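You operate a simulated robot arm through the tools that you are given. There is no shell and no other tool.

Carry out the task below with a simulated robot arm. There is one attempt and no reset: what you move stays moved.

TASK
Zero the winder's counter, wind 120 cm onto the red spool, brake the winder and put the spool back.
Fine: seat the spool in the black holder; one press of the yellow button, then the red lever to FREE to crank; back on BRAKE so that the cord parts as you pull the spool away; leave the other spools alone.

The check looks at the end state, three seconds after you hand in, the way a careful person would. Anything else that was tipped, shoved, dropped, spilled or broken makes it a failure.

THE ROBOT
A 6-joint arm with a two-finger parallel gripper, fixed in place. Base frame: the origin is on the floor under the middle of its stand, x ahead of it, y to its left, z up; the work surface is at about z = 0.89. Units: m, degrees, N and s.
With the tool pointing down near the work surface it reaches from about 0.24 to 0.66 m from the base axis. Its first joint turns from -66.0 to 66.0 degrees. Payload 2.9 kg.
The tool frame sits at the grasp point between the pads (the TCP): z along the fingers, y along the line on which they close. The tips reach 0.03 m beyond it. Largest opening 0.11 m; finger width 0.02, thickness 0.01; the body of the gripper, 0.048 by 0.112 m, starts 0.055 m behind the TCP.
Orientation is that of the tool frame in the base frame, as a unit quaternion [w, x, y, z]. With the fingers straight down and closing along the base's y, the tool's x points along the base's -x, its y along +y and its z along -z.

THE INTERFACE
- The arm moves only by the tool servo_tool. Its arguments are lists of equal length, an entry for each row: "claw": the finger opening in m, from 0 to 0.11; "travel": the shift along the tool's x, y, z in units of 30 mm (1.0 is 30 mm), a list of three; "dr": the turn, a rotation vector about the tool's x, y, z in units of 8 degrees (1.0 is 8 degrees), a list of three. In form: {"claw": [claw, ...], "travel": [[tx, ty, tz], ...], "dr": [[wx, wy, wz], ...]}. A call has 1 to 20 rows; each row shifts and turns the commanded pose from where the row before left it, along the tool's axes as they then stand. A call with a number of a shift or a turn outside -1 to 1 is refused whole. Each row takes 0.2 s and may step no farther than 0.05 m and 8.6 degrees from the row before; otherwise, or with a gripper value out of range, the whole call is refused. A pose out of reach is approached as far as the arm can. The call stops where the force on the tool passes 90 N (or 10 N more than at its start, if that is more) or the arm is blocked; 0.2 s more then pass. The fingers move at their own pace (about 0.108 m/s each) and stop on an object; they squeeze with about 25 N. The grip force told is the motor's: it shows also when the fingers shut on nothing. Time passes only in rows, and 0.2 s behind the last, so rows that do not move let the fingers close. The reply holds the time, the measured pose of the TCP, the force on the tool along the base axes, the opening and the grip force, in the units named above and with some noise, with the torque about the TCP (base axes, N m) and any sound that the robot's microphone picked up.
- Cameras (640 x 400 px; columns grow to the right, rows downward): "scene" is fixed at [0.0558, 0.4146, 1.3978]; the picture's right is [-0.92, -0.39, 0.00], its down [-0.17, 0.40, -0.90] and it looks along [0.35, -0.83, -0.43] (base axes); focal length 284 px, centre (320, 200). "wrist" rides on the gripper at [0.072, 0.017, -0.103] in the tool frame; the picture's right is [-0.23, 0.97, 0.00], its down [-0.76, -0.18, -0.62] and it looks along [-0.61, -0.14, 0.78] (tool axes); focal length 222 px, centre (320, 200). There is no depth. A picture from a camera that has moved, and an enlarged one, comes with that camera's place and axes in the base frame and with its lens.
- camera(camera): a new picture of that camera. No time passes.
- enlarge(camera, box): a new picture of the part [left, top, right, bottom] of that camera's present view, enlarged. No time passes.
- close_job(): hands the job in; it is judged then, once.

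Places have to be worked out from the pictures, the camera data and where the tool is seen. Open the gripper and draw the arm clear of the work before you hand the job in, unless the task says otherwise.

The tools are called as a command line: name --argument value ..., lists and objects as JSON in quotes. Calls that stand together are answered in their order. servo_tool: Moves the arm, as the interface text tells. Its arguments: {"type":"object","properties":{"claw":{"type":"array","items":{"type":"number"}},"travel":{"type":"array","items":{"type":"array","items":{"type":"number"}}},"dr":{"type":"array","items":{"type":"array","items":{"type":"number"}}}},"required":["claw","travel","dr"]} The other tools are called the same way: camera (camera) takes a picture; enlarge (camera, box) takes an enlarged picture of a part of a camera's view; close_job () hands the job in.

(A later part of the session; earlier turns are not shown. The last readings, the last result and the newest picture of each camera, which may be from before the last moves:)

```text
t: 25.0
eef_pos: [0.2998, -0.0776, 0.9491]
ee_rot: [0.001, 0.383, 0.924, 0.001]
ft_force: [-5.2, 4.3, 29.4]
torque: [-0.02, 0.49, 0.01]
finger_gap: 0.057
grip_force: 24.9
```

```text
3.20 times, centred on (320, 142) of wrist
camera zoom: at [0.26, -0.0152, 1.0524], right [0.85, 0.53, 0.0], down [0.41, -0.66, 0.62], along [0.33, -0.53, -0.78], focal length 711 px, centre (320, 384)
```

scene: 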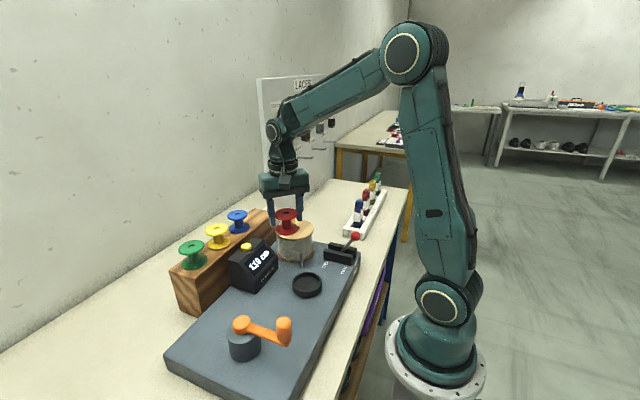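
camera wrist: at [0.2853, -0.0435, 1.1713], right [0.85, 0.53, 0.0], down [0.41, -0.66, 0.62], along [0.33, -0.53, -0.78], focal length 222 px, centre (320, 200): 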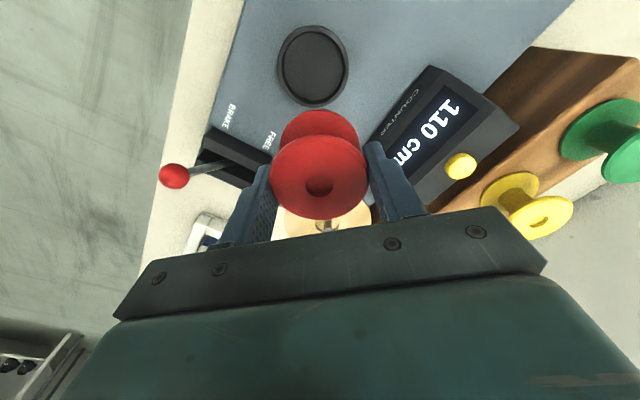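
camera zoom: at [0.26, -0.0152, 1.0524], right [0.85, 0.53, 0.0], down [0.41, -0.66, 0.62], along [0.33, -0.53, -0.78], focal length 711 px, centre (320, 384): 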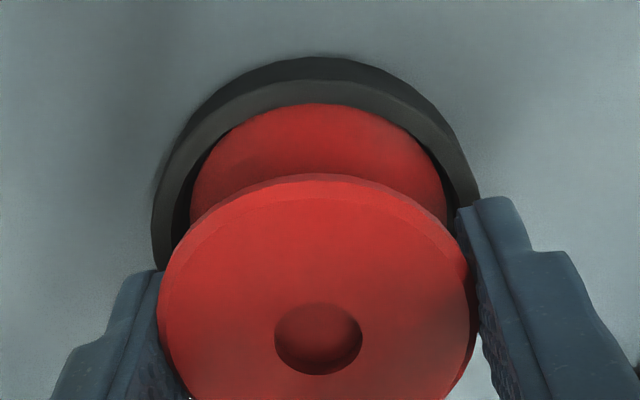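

Before releasing I want to be sure the contact is the spool on the floor and not a fingertip on the rim, so I'm zooming in further.

enlarge --camera "scene" --box '[284, 262, 332, 298]'

enlarge --camera "wrist" --box '[255, 90, 335, 170]'

enlarge --camera "wrist" --box '[330, 90, 410, 170]'

```text
11.11 times, centred on (308, 280) of scene
camera zoom: at [0.0554, 0.4147, 1.3977], right [-0.92, -0.39, 0.0], down [-0.17, 0.4, -0.9], along [0.35, -0.83, -0.43], focal length 3161 px, centre (453, -689)
```

zoom: 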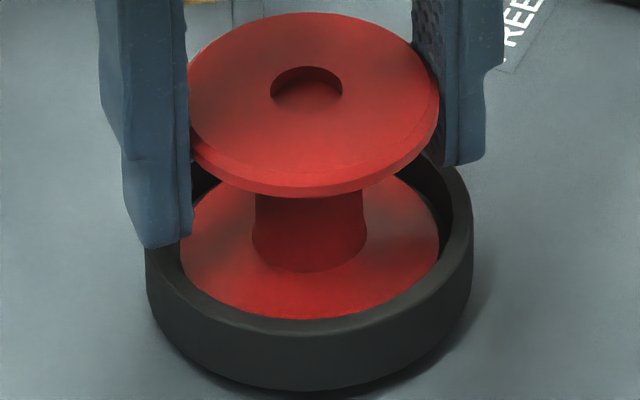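

```text
5.00 times, centred on (295, 130) of wrist
camera zoom: at [0.26, -0.0152, 1.0524], right [0.85, 0.53, 0.0], down [0.41, -0.66, 0.62], along [0.33, -0.53, -0.78], focal length 1111 px, centre (445, 550)
```

zoom: 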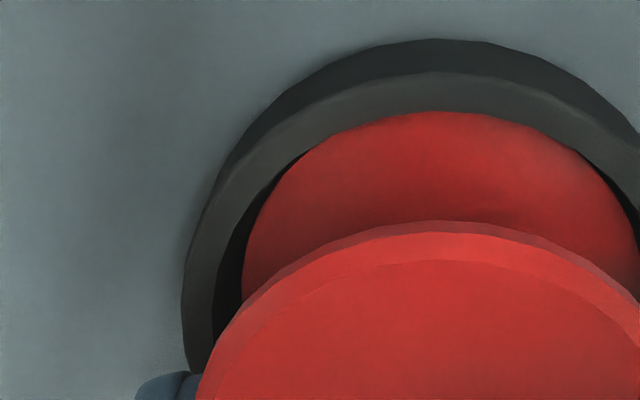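

```text
5.00 times, centred on (370, 130) of wrist
camera zoom: at [0.26, -0.0152, 1.0524], right [0.85, 0.53, 0.0], down [0.41, -0.66, 0.62], along [0.33, -0.53, -0.78], focal length 1111 px, centre (70, 550)
```

zoom: 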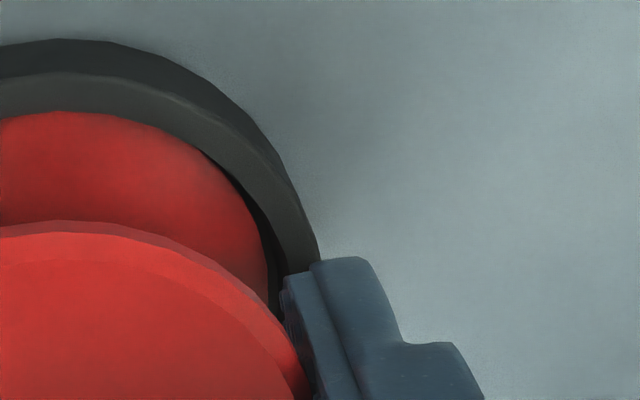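

Geometry puts the fingertips (z ≈ 0.919) about 9 mm above the rim (≈ 0.906), so the contact is the spool on the dish floor. I'll ease off the pressure slightly and open the fingers.

servo_tool --claw '[0.05, 0.05, 0.065, 0.08, 0.095, 0.095, 0.095]' --travel '[[0, 0, -0.06], [0, 0, 0], [0, 0, 0], [0, 0, 0], [0, 0, 0], [0, 0, 0], [0, 0, 0]]' --dr '[[0, 0, 0], [0, 0, 0], [0, 0, 0], [0, 0, 0], [0, 0, 0], [0, 0, 0], [0, 0, 0]]'

enlarge --camera "scene" --box '[260, 235, 356, 295]'

enlarge --camera "wrist" --box '[220, 80, 420, 205]'

```text
t: 26.6
eef_pos: [0.2992, -0.0791, 0.9516]
ee_rot: [0.001, 0.382, 0.924, 0.0]
ft_force: [0.5, 0.9, 0.4]
torque: [0.0, 0.02, 0.02]
finger_gap: 0.0952
grip_force: 0.0
```

```text
6.67 times, centred on (308, 265) of scene
camera zoom: at [0.0558, 0.4146, 1.3978], right [-0.92, -0.39, 0.0], down [-0.17, 0.4, -0.9], along [0.35, -0.83, -0.43], focal length 1896 px, centre (400, -233)
```

zoom: 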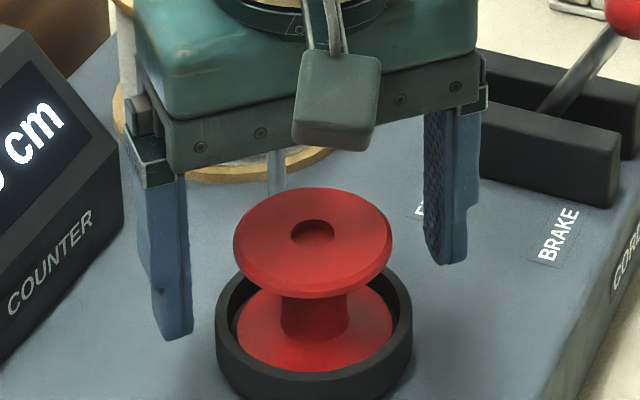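

```text
3.20 times, centred on (320, 142) of wrist
camera zoom: at [0.2601, -0.0155, 1.0534], right [0.85, 0.53, 0.0], down [0.41, -0.66, 0.62], along [0.33, -0.53, -0.78], focal length 711 px, centre (320, 384)
```

zoom: 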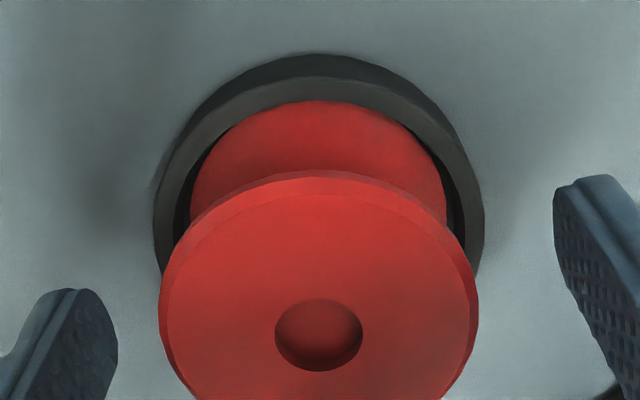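

The spool is seated in the holder and free. I'll rise to z ≈ 1.06, close the fingers on the way, and move over the yellow button near (0.465, -0.066).

servo_tool --claw '[0.095, 0.095, 0.095, 0.095, 0.0, 0.0, 0.0, 0.0, 0.0, 0.0]' --travel '[[0, 0, -0.9], [0, 0, -0.9], [0, 0, -0.9], [0, 0, -0.9], [-0.717, 0.839, 0], [-0.717, 0.839, 0], [-0.717, 0.839, 0], [-0.717, 0.839, 0], [-0.717, 0.839, 0], [0, 0, 0]]' --dr '[[0, 0, 0], [0, 0, 0], [0, 0, 0], [0, 0, 0], [0, 0, 0], [0, 0, 0], [0, 0, 0], [0, 0, 0], [0, 0, 0], [0, 0, 0]]'

camera --camera "scene"

camera --camera "wrist"

```text
t: 28.8
eef_pos: [0.4648, -0.065, 1.0586]
ee_rot: [0.0, 0.382, 0.924, 0.001]
ft_force: [1.2, 0.0, -0.6]
torque: [0.04, -0.04, 0.03]
finger_gap: 0.0
grip_force: 25.2
```

```text
taken
```

scene: 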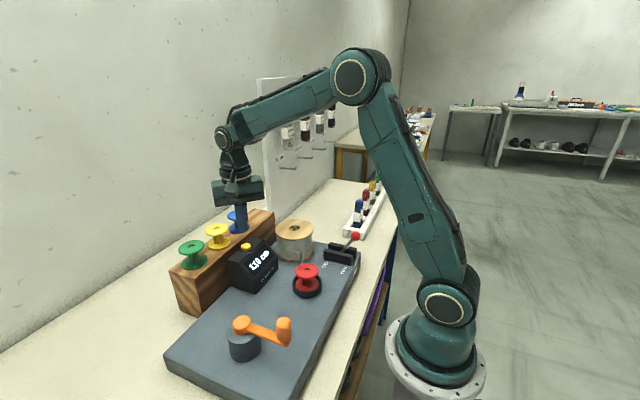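

```text
taken
camera wrist: at [0.4247, -0.0023, 1.1605], right [0.85, 0.53, 0.0], down [0.41, -0.66, 0.62], along [0.33, -0.53, -0.78], focal length 222 px, centre (320, 200)
```

wrist: 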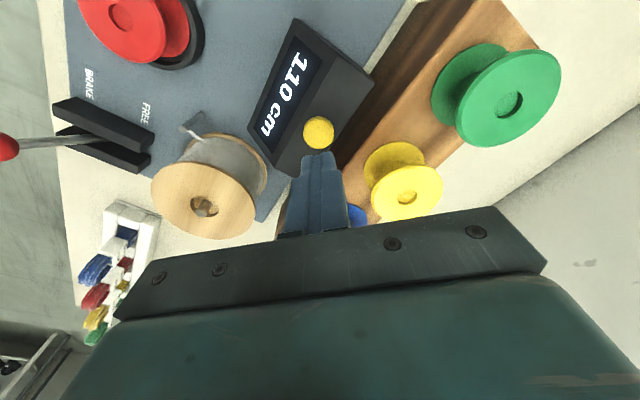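

Fingers are closed and the button appears straight ahead of the tips. I'll enlarge to check alignment before pressing.

enlarge --camera "wrist" --box '[240, 90, 400, 190]'

enlarge --camera "scene" --box '[192, 190, 288, 250]'

```text
4.00 times, centred on (320, 140) of wrist
camera zoom: at [0.4247, -0.0023, 1.1605], right [0.85, 0.53, 0.0], down [0.41, -0.66, 0.62], along [0.33, -0.53, -0.78], focal length 888 px, centre (320, 440)
```

zoom: 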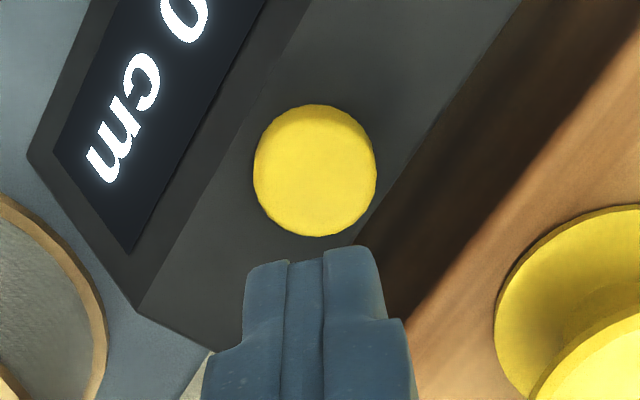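

```text
6.67 times, centred on (240, 220) of scene
camera zoom: at [0.0558, 0.4146, 1.3978], right [-0.92, -0.39, 0.0], down [-0.17, 0.4, -0.9], along [0.35, -0.83, -0.43], focal length 1896 px, centre (853, 67)
```

zoom: 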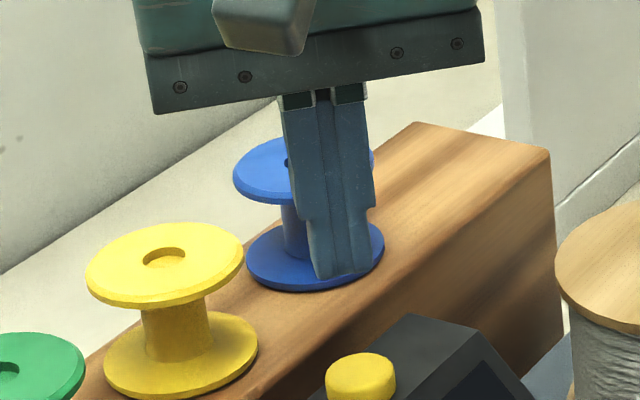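

The button top measures about (0.4625, -0.066, 0.984), so the tips should touch at TCP z ≈ 1.014. I'll adjust slightly and descend to just above it.

servo_tool --claw '[0.0, 0.0, 0.0, 0.0, 0.0]' --travel '[[0.013, -0.06, 0], [0, 0, 0.6], [0, 0, 0.6], [0, 0, 0.1], [0, 0, 0]]' --dr '[[0, 0, 0], [0, 0, 0], [0, 0, 0], [0, 0, 0], [0, 0, 0]]'

enlarge --camera "scene" --box '[200, 220, 296, 280]'

enlarge --camera "wrist" --box '[240, 90, 400, 190]'

```text
t: 30.0
eef_pos: [0.4629, -0.0667, 1.0201]
ee_rot: [0.0, 0.383, 0.924, 0.0]
ft_force: [0.1, -0.2, -0.5]
torque: [0.01, 0.0, -0.01]
finger_gap: 0.0
grip_force: 24.9
```

```text
6.67 times, centred on (248, 250) of scene
camera zoom: at [0.0558, 0.4146, 1.3978], right [-0.92, -0.39, 0.0], down [-0.17, 0.4, -0.9], along [0.35, -0.83, -0.43], focal length 1896 px, centre (800, -133)
```

zoom: 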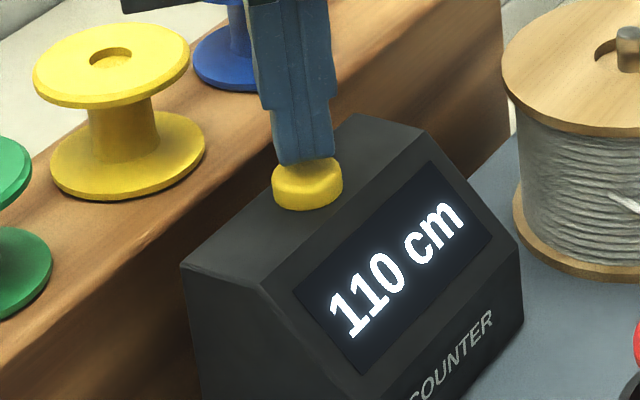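

```text
4.00 times, centred on (320, 140) of wrist
camera zoom: at [0.4235, -0.0031, 1.1223], right [0.85, 0.53, 0.0], down [0.41, -0.66, 0.62], along [0.33, -0.53, -0.78], focal length 888 px, centre (320, 440)
```

zoom: 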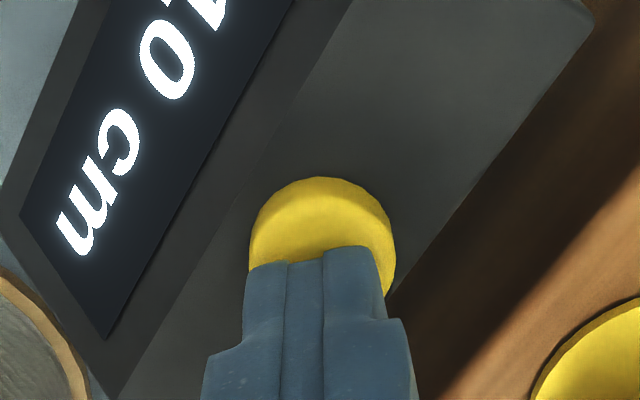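

The tips are centred just above the button. Pressing slowly now, about 9 mm down, with the force readout as check.

servo_tool --claw '[0.0, 0.0, 0.0, 0.0, 0.0, 0.0]' --travel '[[0, 0, 0.06], [0, 0, 0.06], [0, 0, 0.06], [0, 0, 0.06], [0, 0, 0.06], [0, 0, 0]]' --dr '[[0, 0, 0], [0, 0, 0], [0, 0, 0], [0, 0, 0], [0, 0, 0], [0, 0, 0]]'

enlarge --camera "scene" --box '[200, 220, 296, 280]'

```text
t: 31.4
eef_pos: [0.4641, -0.0668, 1.0104]
ee_rot: [0.0, 0.383, 0.924, 0.0]
ft_force: [-0.2, -0.8, 2.4]
torque: [-0.05, 0.02, -0.01]
finger_gap: 0.0
grip_force: 25.2
heard: click
```

```text
6.67 times, centred on (248, 250) of scene
camera zoom: at [0.0558, 0.4145, 1.3978], right [-0.92, -0.39, 0.0], down [-0.17, 0.4, -0.9], along [0.35, -0.83, -0.43], focal length 1896 px, centre (800, -133)
```

zoom: 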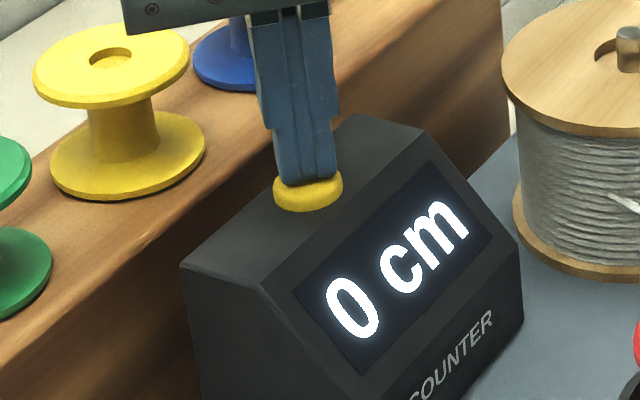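

A click was heard and the counter reads "0 cm". I'll lift straight off, turn the tool back to 0° yaw so the fingers close along y, and move above the lever to look at it.

servo_tool --claw '[0.0, 0.0, 0.0, 0.0, 0.0, 0.0, 0.0, 0.0, 0.0, 0.05, 0.05, 0.05, 0.05, 0.05, 0.05, 0.05, 0.05, 0.05]' --travel '[[0, 0, -0.5], [0, 0, -0.6], [0, 0, -0.6], [0, 0, 0], [0, 0, 0], [0, 0, 0], [0, 0, 0], [0, 0, 0], [0, 0, 0], [0.85, -0.617, 0], [0.85, -0.617, 0], [0.85, -0.617, 0], [0.85, -0.617, 0], [0.85, -0.617, 0], [0.85, -0.617, 0], [0.85, -0.617, 0], [0.85, -0.617, 0], [0, 0, 0]]' --dr '[[0, 0, 0], [0, 0, 0], [0, 0, 0], [0, 0, -1], [0, 0, -1], [0, 0, -1], [0, 0, -1], [0, 0, -1], [0, 0, -0.625], [0, 0, 0], [0, 0, 0], [0, 0, 0], [0, 0, 0], [0, 0, 0], [0, 0, 0], [0, 0, 0], [0, 0, 0], [0, 0, 0]]'

camera --camera "wrist"

camera --camera "scene"

```text
t: 35.2
eef_pos: [0.2605, -0.2148, 1.0614]
ee_rot: [0.0, 0.0, 1.0, 0.002]
ft_force: [0.1, -0.7, -0.7]
torque: [0.0, 0.01, 0.01]
finger_gap: 0.0499
grip_force: 0.0
```

```text
taken
camera wrist: at [0.1864, -0.1973, 1.1637], right [0.23, 0.97, 0.0], down [0.76, -0.18, 0.62], along [0.61, -0.14, -0.78], focal length 222 px, centre (320, 200)
```

wrist: 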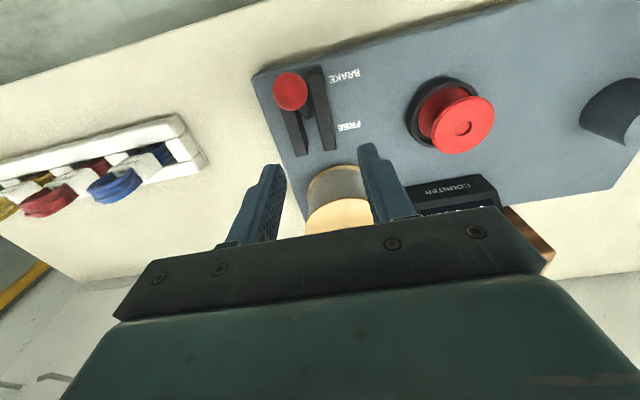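

```text
taken
```

scene: 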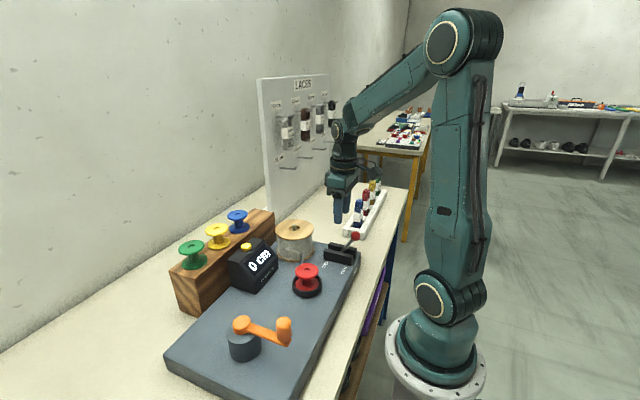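

The counter still reads 0 cm and the lever is in view. Enlarging it from both cameras to locate the knob, rod and pivot.

enlarge --camera "wrist" --box '[240, 50, 400, 150]'

enlarge --camera "scene" --box '[300, 220, 396, 280]'

```text
4.00 times, centred on (320, 100) of wrist
camera zoom: at [0.1864, -0.1973, 1.1637], right [0.23, 0.97, 0.0], down [0.76, -0.18, 0.62], along [0.61, -0.14, -0.78], focal length 888 px, centre (320, 600)
```

zoom: 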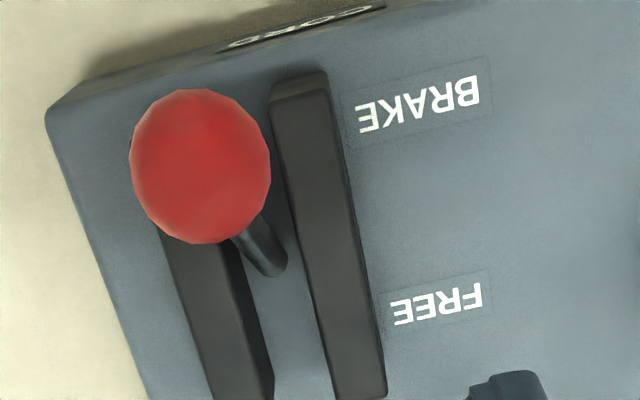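

```text
6.67 times, centred on (348, 250) of scene
camera zoom: at [0.0558, 0.4145, 1.3978], right [-0.92, -0.39, 0.0], down [-0.17, 0.4, -0.9], along [0.35, -0.83, -0.43], focal length 1896 px, centre (133, -133)
```

zoom: 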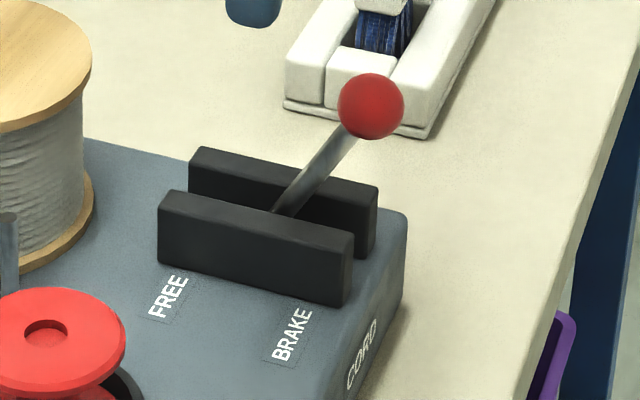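

The knob is a ~27 mm ball at (0.222, -0.229, 0.975) on a lever leaning about 30° to the BRAKE side, with its pivot near (0.2625, z 0.905). I'll straddle the ball with the fingers open to 50 mm.

servo_tool --claw '[0.05, 0.05, 0.05, 0.05, 0.05, 0.05, 0.05]' --travel '[[0.642, -0.237, 0], [0.642, -0.237, 0], [0, 0, 0], [0, 0, 0.85], [0, 0, 0.85], [0, 0, 0.8], [0, 0, 0]]' --dr '[[0, 0, 0], [0, 0, 0], [0, 0, 0], [0, 0, 0], [0, 0, 0], [0, 0, 0], [0, 0, 0]]'

enlarge --camera "scene" --box '[292, 190, 404, 260]'

camera --camera "wrist"

```text
t: 36.8
eef_pos: [0.2212, -0.2287, 0.9881]
ee_rot: [0.001, 0.0, 1.0, 0.0]
ft_force: [-0.7, 0.8, 0.5]
torque: [0.03, -0.01, 0.02]
finger_gap: 0.0501
grip_force: 0.0
```

```text
5.71 times, centred on (348, 225) of scene
camera zoom: at [0.0558, 0.4145, 1.3978], right [-0.92, -0.39, 0.0], down [-0.17, 0.4, -0.9], along [0.35, -0.83, -0.43], focal length 1626 px, centre (160, 57)
```

zoom: 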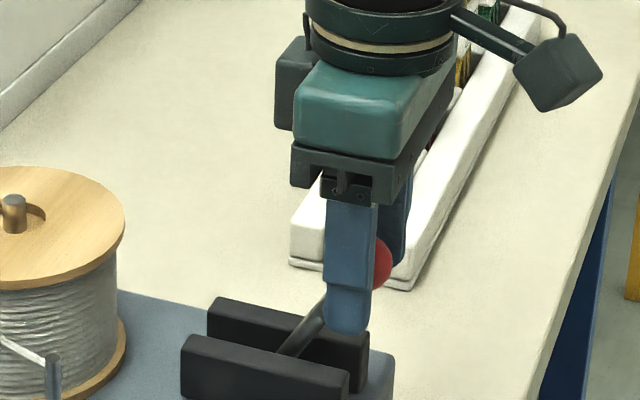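

```text
taken
camera wrist: at [0.148, -0.2113, 1.0902], right [0.23, 0.97, 0.0], down [0.76, -0.18, 0.62], along [0.61, -0.14, -0.78], focal length 222 px, centre (320, 200)
```

wrist: 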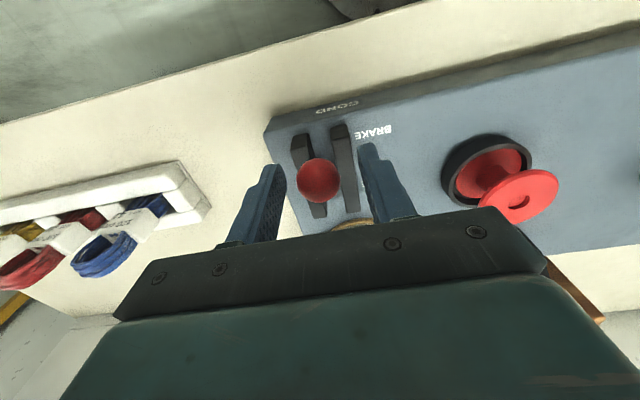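

The ball sits between the fingers and is centred in the picture. Closing on it.

servo_tool --claw '[0.035, 0.02, 0.02, 0.02, 0.02]' --travel '[[0, 0, 0.1], [0, 0, 0], [0, 0, 0], [0, 0, 0], [0, 0, 0]]' --dr '[[0, 0, 0], [0, 0, 0], [0, 0, 0], [0, 0, 0], [0, 0, 0]]'

```text
t: 38.0
eef_pos: [0.2207, -0.2292, 0.9858]
ee_rot: [0.002, 0.001, 1.0, -0.001]
ft_force: [-2.4, -19.0, 2.8]
torque: [-0.16, 0.1, -0.07]
finger_gap: 0.0268
grip_force: 44.8
```

The grip is on the ball (26.8 mm), but there's a 19 N side force, so I'm a little off in y. I'll shift 1 mm toward -y to relieve it.

servo_tool --claw '[0.02, 0.02, 0.02]' --travel '[[0, -0.035, 0], [0, 0, 0], [0, 0, 0]]' --dr '[[0, 0, 0], [0, 0, 0], [0, 0, 0]]'

```text
t: 38.8
eef_pos: [0.2205, -0.2313, 0.9851]
ee_rot: [0.001, 0.0, 1.0, 0.0]
ft_force: [-3.8, -13.2, 12.4]
torque: [-0.11, -0.2, -0.03]
finger_gap: 0.0266
grip_force: 44.9
```

The side force fell to 13 N, so one more small shift the same way.

servo_tool --claw '[0.02, 0.02, 0.02]' --travel '[[0, -0.06, -0.02], [0, 0, 0], [0, 0, 0]]' --dr '[[0, 0, 0], [0, 0, 0], [0, 0, 0]]'

```text
t: 39.6
eef_pos: [0.2203, -0.2304, 0.9851]
ee_rot: [0.001, -0.002, 1.0, 0.002]
ft_force: [0.5, 8.5, 19.4]
torque: [0.19, -0.67, 0.08]
finger_gap: 0.0267
grip_force: 44.9
```

The side force is small enough now. I'll move the lever along its arc, first half only, and check the forces.

servo_tool --claw '[0.02, 0.02, 0.02, 0.02, 0.02]' --travel '[[-0.2, 0.02, -0.1], [-0.227, 0, -0.1], [-0.453, 0, -0.123], [-0.47, 0, -0.04], [0, 0, 0]]' --dr '[[0, 0, 0], [0, 0, 0], [0, 0, 0], [0, 0, 0], [0, 0, 0]]'

enlarge --camera "scene" --box '[292, 190, 404, 260]'

```text
t: 40.8
eef_pos: [0.2602, -0.2306, 0.9953]
ee_rot: [-0.001, -0.001, 1.0, 0.003]
ft_force: [-13.8, 13.6, 8.1]
torque: [0.18, 1.24, -0.04]
finger_gap: 0.0268
grip_force: 44.8
```

```text
5.71 times, centred on (348, 225) of scene
camera zoom: at [0.0554, 0.415, 1.3976], right [-0.92, -0.39, 0.0], down [-0.17, 0.4, -0.9], along [0.35, -0.83, -0.43], focal length 1626 px, centre (160, 57)
```

zoom: 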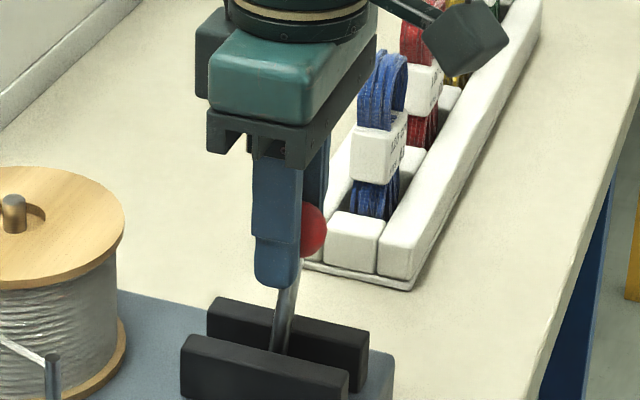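

The lever follows, now near vertical with modest forces. Continuing over to the FREE side.

servo_tool --claw '[0.02, 0.02, 0.02, 0.02, 0.02]' --travel '[[-0.47, -0.02, 0.04], [-0.453, 0, 0.123], [-0.3, 0, 0.13], [-0.127, 0, 0.07], [0, 0, 0]]' --dr '[[0, 0, 0], [0, 0, 0], [0, 0, 0], [0, 0, 0], [0, 0, 0]]'

enlarge --camera "scene" --box '[292, 190, 404, 260]'

```text
t: 42.0
eef_pos: [0.3014, -0.2304, 0.9837]
ee_rot: [-0.002, -0.003, 1.0, 0.005]
ft_force: [-3.7, 38.3, 17.2]
torque: [0.24, 0.94, -0.35]
finger_gap: 0.0269
grip_force: 45.2
```

```text
5.71 times, centred on (348, 225) of scene
camera zoom: at [0.0556, 0.4157, 1.3974], right [-0.92, -0.39, 0.0], down [-0.17, 0.4, -0.9], along [0.35, -0.83, -0.43], focal length 1626 px, centre (160, 57)
```

zoom: 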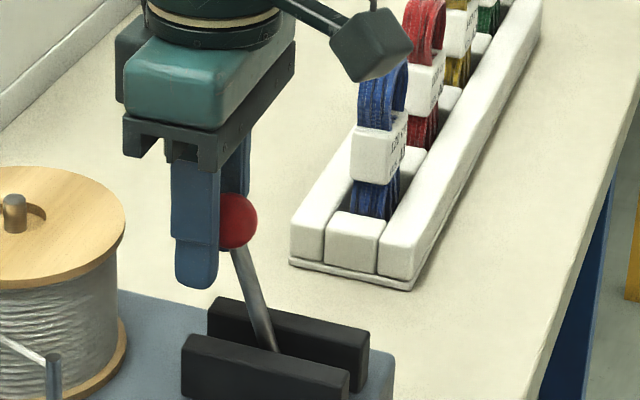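

The lever is past vertical but the ball slipped about 15 mm toward the trailing edge of the pads. I'll open the fingers, see where the lever rests, and then push it from behind instead.

servo_tool --claw '[0.03, 0.05, 0.05, 0.05]' --travel '[[0, 0, 0], [0, 0, 0], [0, 0, 0], [0, 0, 0]]' --dr '[[0, 0, 0], [0, 0, 0], [0, 0, 0], [0, 0, 0]]'

enlarge --camera "scene" --box '[292, 200, 404, 270]'

camera --camera "wrist"

```text
t: 43.0
eef_pos: [0.3012, -0.2334, 0.9837]
ee_rot: [0.001, 0.0, 1.0, 0.0]
ft_force: [0.3, -0.3, 0.1]
torque: [-0.01, -0.01, 0.01]
finger_gap: 0.0502
grip_force: 0.0
```

```text
5.71 times, centred on (348, 235) of scene
camera zoom: at [0.0558, 0.4145, 1.3978], right [-0.92, -0.39, 0.0], down [-0.17, 0.4, -0.9], along [0.35, -0.83, -0.43], focal length 1626 px, centre (160, 0)
```

zoom: 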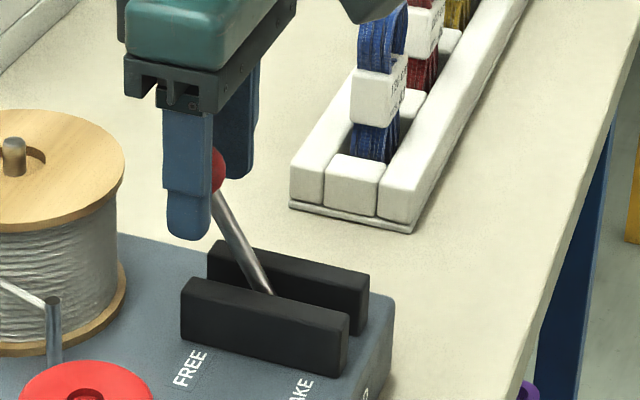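

```text
taken
camera wrist: at [0.2293, -0.2164, 1.0865], right [0.23, 0.97, 0.0], down [0.76, -0.18, 0.62], along [0.61, -0.14, -0.78], focal length 222 px, centre (320, 200)
```

wrist: 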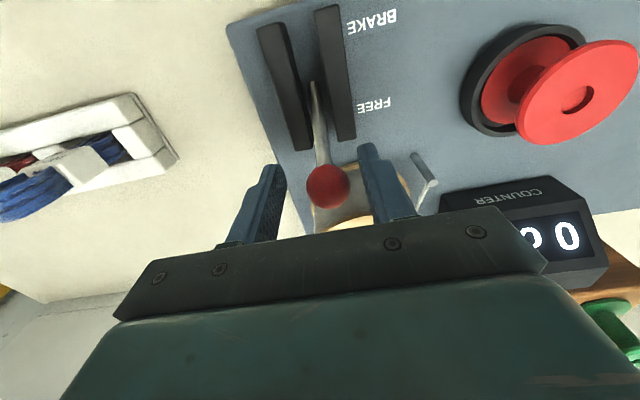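

Once released, the lever snapped over on its own: the ball now sits at about (0.306, -0.229), mirror-image of where it started, i.e. FREE. I'll rise clear of it and move over to the crank for a look.

servo_tool --claw '[0.05, 0.05, 0.05, 0.05, 0.05, 0.05, 0.05, 0.05, 0.05, 0.05, 0.05, 0.05, 0.05, 0.05, 0.05, 0.05]' --travel '[[0, 0, -0.85], [0, 0, -0.85], [0, 0, -0.85], [0.055, 0.925, 0], [0.055, 0.925, 0], [0.055, 0.925, 0], [0.055, 0.925, 0], [0.055, 0.925, 0], [0.055, 0.925, 0], [0.055, 0.925, 0], [0.055, 0.925, 0], [0.055, 0.925, 0], [0.055, 0.925, 0], [0.055, 0.925, 0], [0.055, 0.925, 0], [0, 0, 0]]' --dr '[[0, 0, 0], [0, 0, 0], [0, 0, 0], [0, 0, 0], [0, 0, 0], [0, 0, 0], [0, 0, 0], [0, 0, 0], [0, 0, 0], [0, 0, 0], [0, 0, 0], [0, 0, 0], [0, 0, 0], [0, 0, 0], [0, 0, 0], [0, 0, 0]]'

camera --camera "scene"

camera --camera "wrist"

enlarge --camera "scene" --box '[276, 210, 404, 290]'

```text
t: 46.4
eef_pos: [0.2839, 0.1011, 1.0611]
ee_rot: [0.001, 0.0, 1.0, 0.001]
ft_force: [-0.9, -0.6, -0.2]
torque: [0.04, 0.02, 0.0]
finger_gap: 0.0502
grip_force: 0.1
```

```text
taken
```

scene: 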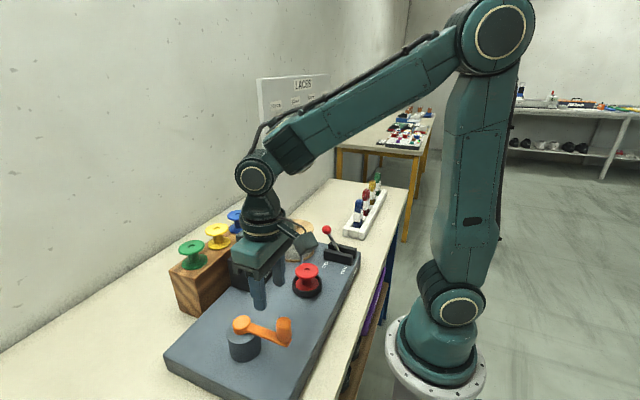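

```text
taken
camera wrist: at [0.2102, 0.1181, 1.1638], right [0.23, 0.97, 0.0], down [0.76, -0.18, 0.62], along [0.61, -0.14, -0.78], focal length 222 px, centre (320, 200)
```

wrist: 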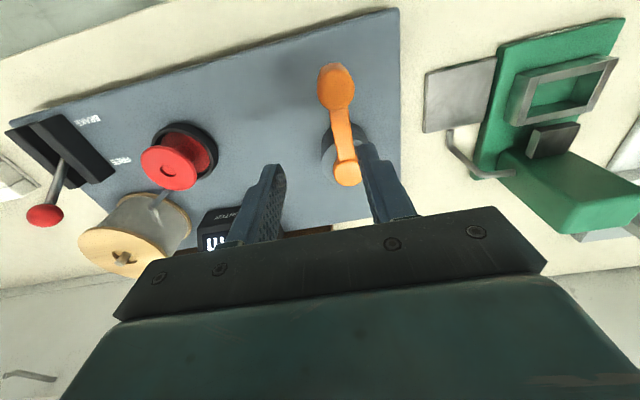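

```text
5.00 times, centred on (340, 250) of scene
camera zoom: at [0.0558, 0.4146, 1.3978], right [-0.92, -0.39, 0.0], down [-0.17, 0.4, -0.9], along [0.35, -0.83, -0.43], focal length 1422 px, centre (220, -50)
```

zoom: 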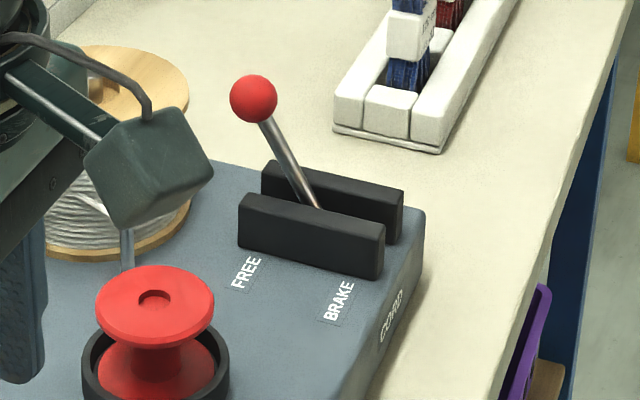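

The scene view confirms the lever stands on FREE. Enlarging the crank now to locate its hub and handle.

enlarge --camera "wrist" --box '[260, 40, 420, 200]'

enlarge --camera "scene" --box '[210, 290, 322, 370]'

```text
2.50 times, centred on (340, 120) of wrist
camera zoom: at [0.2102, 0.1181, 1.1638], right [0.23, 0.97, 0.0], down [0.76, -0.18, 0.62], along [0.61, -0.14, -0.78], focal length 555 px, centre (270, 400)
```

zoom: 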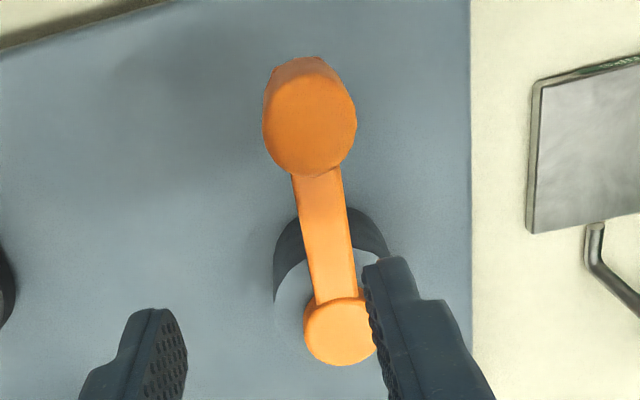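

```text
5.00 times, centred on (266, 330) of scene
camera zoom: at [0.0558, 0.4146, 1.3978], right [-0.92, -0.39, 0.0], down [-0.17, 0.4, -0.9], along [0.35, -0.83, -0.43], focal length 1422 px, centre (590, -450)
```

zoom: 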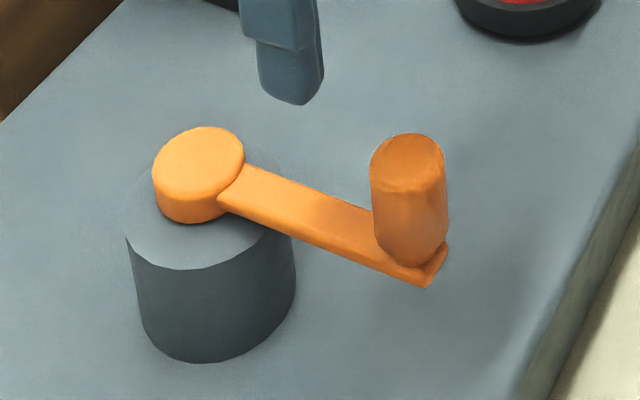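

The hub is at (0.340, 0.120) and the handle post at (0.247, 0.121), top z ≈ 1.003, 25 mm thick, so the crank radius is about 93 mm. I'll position the open fingers around the handle with the tips (z ≈ 0.974) staying above the crank arm.

servo_tool --claw '[0.05, 0.05, 0.05, 0.05, 0.05, 0.05, 0.05]' --travel '[[0.615, 0.332, 0], [0.615, 0.332, 0], [0, 0, 0], [0, 0, 0.6], [0, 0, 0.6], [0, 0, 0.6], [0, 0, 0]]' --dr '[[0, 0, 0], [0, 0, 0], [0, 0, 0], [0, 0, 0], [0, 0, 0], [0, 0, 0], [0, 0, 0]]'

camera --camera "wrist"

enlarge --camera "scene" --box '[200, 250, 344, 340]'

```text
t: 48.0
eef_pos: [0.2452, 0.1221, 1.008]
ee_rot: [0.001, 0.001, 1.0, 0.001]
ft_force: [0.0, -0.5, 0.7]
torque: [-0.04, 0.03, -0.01]
finger_gap: 0.0504
grip_force: 0.2
```

```text
taken
camera wrist: at [0.1733, 0.1392, 1.1089], right [0.23, 0.97, 0.0], down [0.76, -0.18, 0.62], along [0.61, -0.14, -0.78], focal length 222 px, centre (320, 200)
```

wrist: 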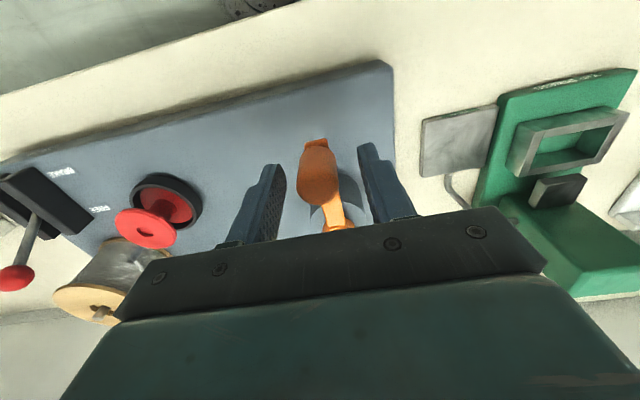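

```text
4.44 times, centred on (272, 295) of scene
camera zoom: at [0.0558, 0.4146, 1.3978], right [-0.92, -0.39, 0.0], down [-0.17, 0.4, -0.9], along [0.35, -0.83, -0.43], focal length 1264 px, centre (533, -222)
```

zoom: 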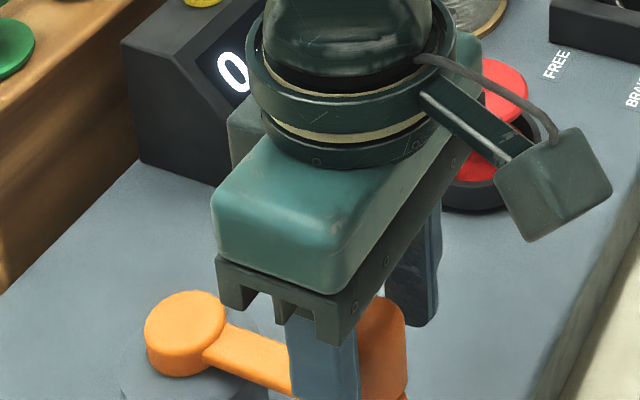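

The handle stands between the fingers. I'll enlarge to fine-tune the centring along x before closing.

enlarge --camera "wrist" --box '[250, 120, 390, 240]'

```text
3.33 times, centred on (320, 180) of wrist
camera zoom: at [0.1733, 0.1392, 1.1089], right [0.23, 0.97, 0.0], down [0.76, -0.18, 0.62], along [0.61, -0.14, -0.78], focal length 740 px, centre (320, 267)
```

zoom: 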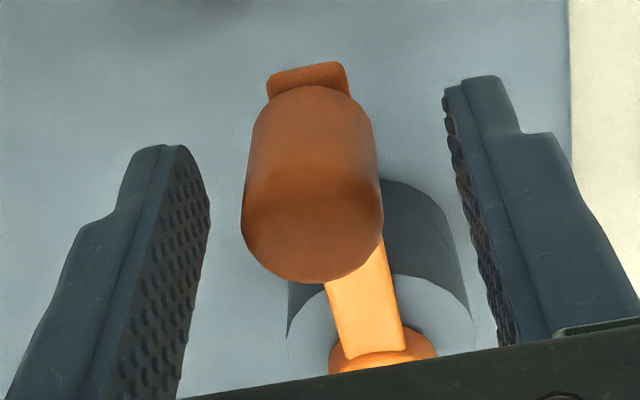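

The handle axis is at (0.247, 0.121) within 2 mm of the TCP. I'll make that small correction, lower 3 mm, and close.

servo_tool --claw '[0.05, 0.035, 0.02, 0.018, 0.018, 0.018]' --travel '[[-0.06, -0.035, 0.1], [0, 0, 0], [0, 0, 0], [0, 0, 0], [0, 0, 0], [0, 0, 0]]' --dr '[[0, 0, 0], [0, 0, 0], [0, 0, 0], [0, 0, 0], [0, 0, 0], [0, 0, 0]]'

enlarge --camera "scene" --box '[200, 220, 360, 320]'

```text
t: 49.4
eef_pos: [0.2475, 0.1219, 1.0034]
ee_rot: [-0.001, 0.0, 1.0, 0.001]
ft_force: [0.0, -0.1, -6.2]
torque: [-0.06, -0.02, 0.05]
finger_gap: 0.025
grip_force: 45.2
```

```text
4.00 times, centred on (280, 270) of scene
camera zoom: at [0.0559, 0.4146, 1.3977], right [-0.92, -0.39, 0.0], down [-0.17, 0.4, -0.9], along [0.35, -0.83, -0.43], focal length 1138 px, centre (480, -80)
```

zoom: 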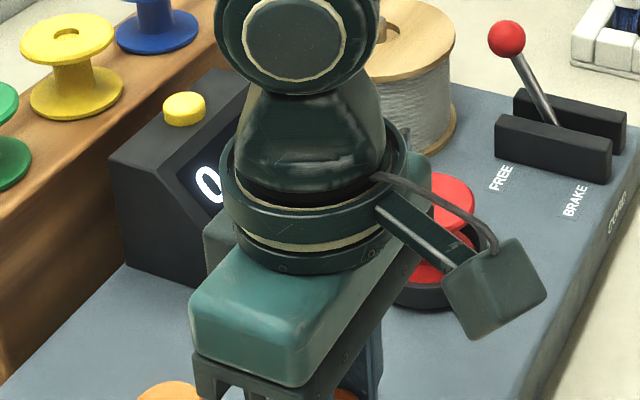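

The handle is gripped (25 mm) with almost no side load, and the counter reads 0. As a direction test I'll turn the crank 18° clockwise (seen from above) and read the counter.

servo_tool --claw '[0.018, 0.018, 0.018]' --travel '[[-0.038, 0.483, 0], [-0.113, 0.472, 0], [0, 0, 0]]' --dr '[[0, 0, 0], [0, 0, 0], [0, 0, 0]]'

enlarge --camera "scene" --box '[200, 220, 360, 320]'

camera --camera "wrist"

```text
t: 50.2
eef_pos: [0.2511, 0.1485, 1.0047]
ee_rot: [0.001, 0.0, 1.0, 0.001]
ft_force: [-0.3, -5.3, 3.8]
torque: [-0.23, 0.27, -0.46]
finger_gap: 0.0251
grip_force: 44.7
```

```text
4.00 times, centred on (280, 270) of scene
camera zoom: at [0.0558, 0.4144, 1.3978], right [-0.92, -0.39, 0.0], down [-0.17, 0.4, -0.9], along [0.35, -0.83, -0.43], focal length 1138 px, centre (480, -80)
```

zoom: 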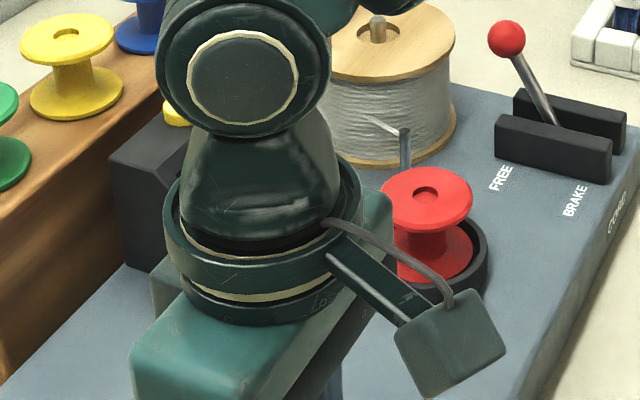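

```text
taken
camera wrist: at [0.179, 0.1663, 1.106], right [0.23, 0.97, 0.0], down [0.76, -0.18, 0.62], along [0.61, -0.14, -0.78], focal length 222 px, centre (320, 200)
```

wrist: 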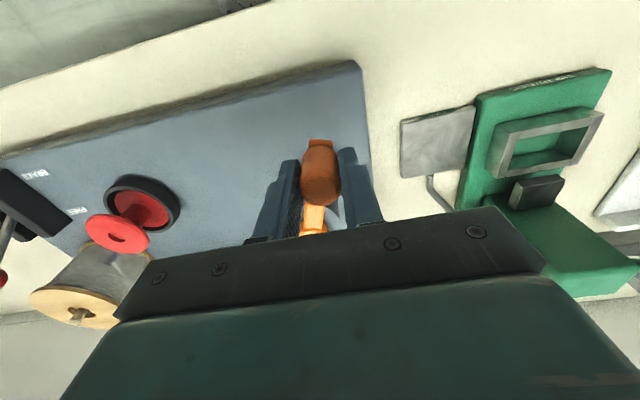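

The gripper hides the counter here, but forces are low and the crank turns. I'll continue clockwise to the 90° position on the +y side, where the line of sight to the display should open up.

servo_tool --claw '[0.018, 0.018, 0.018, 0.018, 0.018]' --travel '[[-0.4389, 0.8614, 0], [-0.6836, 0.6836, 0], [-0.8614, 0.4389, 0], [-0.9549, 0.1512, 0], [0, 0, 0]]' --dr '[[0, 0, 0], [0, 0, 0], [0, 0, 0], [0, 0, 0], [0, 0, 0]]'

camera --camera "scene"

camera --camera "wrist"

```text
t: 51.4
eef_pos: [0.3386, 0.2122, 1.0049]
ee_rot: [-0.002, 0.001, 1.0, -0.001]
ft_force: [-3.1, -9.2, -21.9]
torque: [-0.08, 0.08, -0.3]
finger_gap: 0.0252
grip_force: 45.2
```

```text
taken
```

scene: 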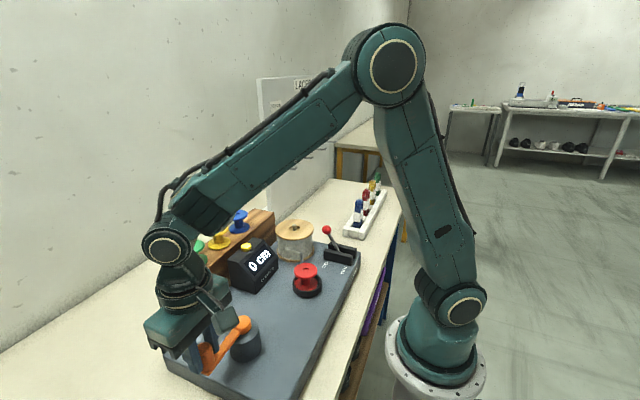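

```text
taken
camera wrist: at [0.2663, 0.2296, 1.1075], right [0.23, 0.97, 0.0], down [0.76, -0.18, 0.62], along [0.6, -0.14, -0.78], focal length 222 px, centre (320, 200)
```

wrist: 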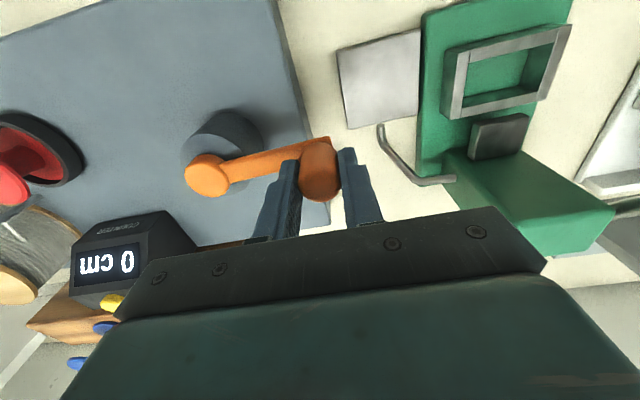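

The crank followed to 90° and the wrist view reads "0 cm". Checking the counter and spool closely before deciding on direction.

enlarge --camera "scene" --box '[215, 220, 375, 320]'

enlarge --camera "scene" --box '[280, 225, 344, 265]'

```text
4.00 times, centred on (295, 270) of scene
camera zoom: at [0.056, 0.4144, 1.3978], right [-0.92, -0.39, 0.0], down [-0.17, 0.4, -0.9], along [0.35, -0.83, -0.43], focal length 1138 px, centre (420, -80)
```

zoom: 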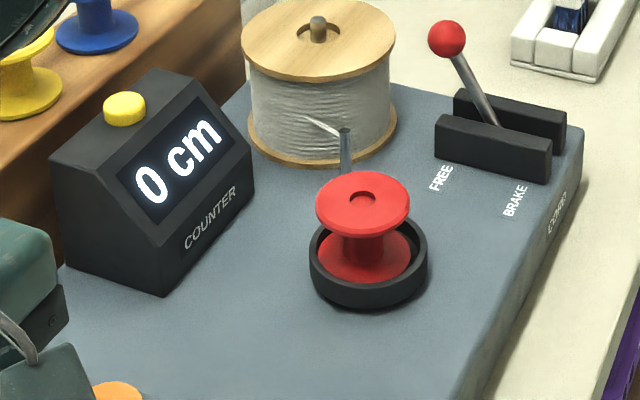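

```text
10.00 times, centred on (312, 245) of scene
camera zoom: at [0.056, 0.4144, 1.3978], right [-0.92, -0.39, 0.0], down [-0.17, 0.4, -0.9], along [0.35, -0.83, -0.43], focal length 2845 px, centre (400, -250)
```

zoom: 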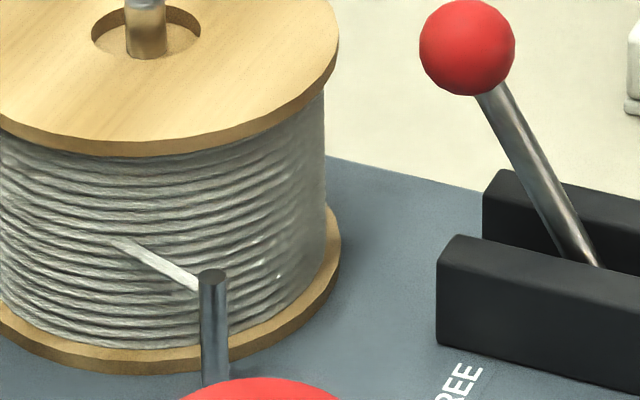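

The lever is on FREE and the spool is seated, with the counter still at 0 after a quarter turn. It may count in coarse steps, so I'll go on clockwise another 90° to the far side and read again.

servo_tool --claw '[0.018, 0.018, 0.018, 0.018, 0.018, 0.018]' --travel '[[-0.9549, -0.1512, 0.02], [-0.8614, -0.4389, 0], [-0.6836, -0.6836, 0], [-0.4389, -0.8614, 0], [-0.1512, -0.9549, 0], [0, 0, 0]]' --dr '[[0, 0, 0], [0, 0, 0], [0, 0, 0], [0, 0, 0], [0, 0, 0], [0, 0, 0]]'

camera --camera "scene"

enlarge --camera "scene" --box '[215, 220, 375, 320]'

```text
t: 52.8
eef_pos: [0.4305, 0.1202, 1.0081]
ee_rot: [0.003, 0.0, 1.0, 0.002]
ft_force: [3.7, 2.2, 35.3]
torque: [0.12, 0.16, -0.13]
finger_gap: 0.0249
grip_force: 45.6
```

```text
taken
```

scene: 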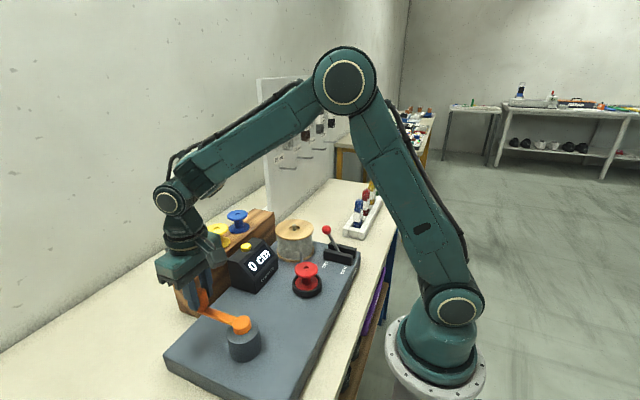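

```text
4.00 times, centred on (295, 270) of scene
camera zoom: at [0.0555, 0.4144, 1.3978], right [-0.92, -0.39, 0.0], down [-0.17, 0.4, -0.9], along [0.35, -0.83, -0.43], focal length 1138 px, centre (420, -80)
```

zoom: 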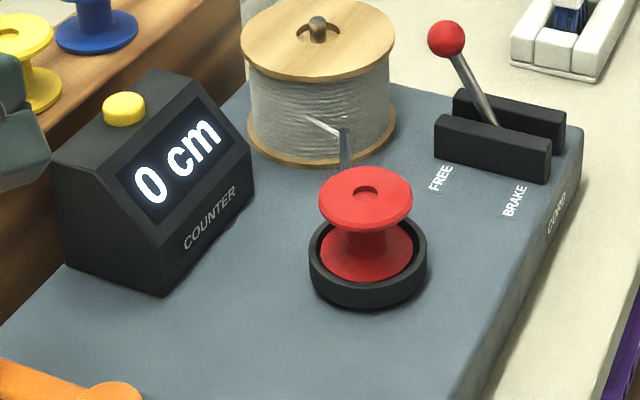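

The spool's appearance has shifted slightly in the dish, which suggests the dish turns with the crank and the spool may not be fully seated. Zooming in on it.

enlarge --camera "scene" --box '[284, 255, 332, 300]'

camera --camera "wrist"

```text
8.89 times, centred on (308, 278) of scene
camera zoom: at [0.0555, 0.4144, 1.3978], right [-0.92, -0.39, 0.0], down [-0.17, 0.4, -0.9], along [0.35, -0.83, -0.43], focal length 2528 px, centre (427, -489)
```

zoom: 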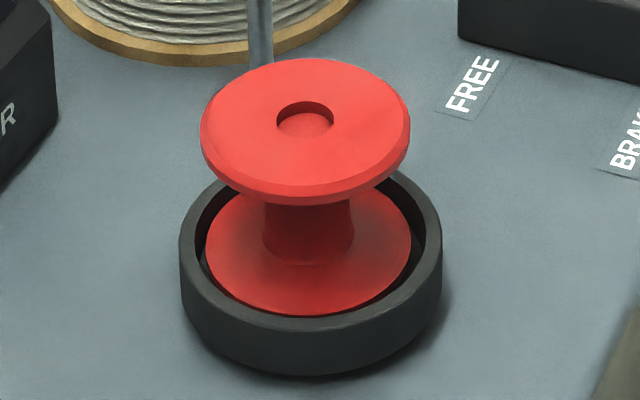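

```text
taken
camera wrist: at [0.358, 0.1376, 1.1092], right [0.23, 0.97, 0.0], down [0.76, -0.18, 0.63], along [0.61, -0.14, -0.78], focal length 222 px, centre (320, 200)
```

wrist: 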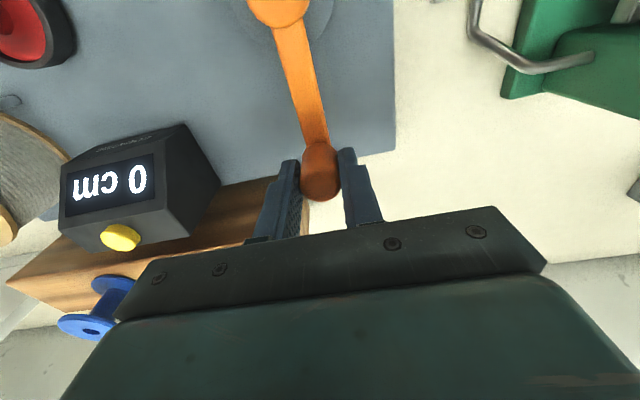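

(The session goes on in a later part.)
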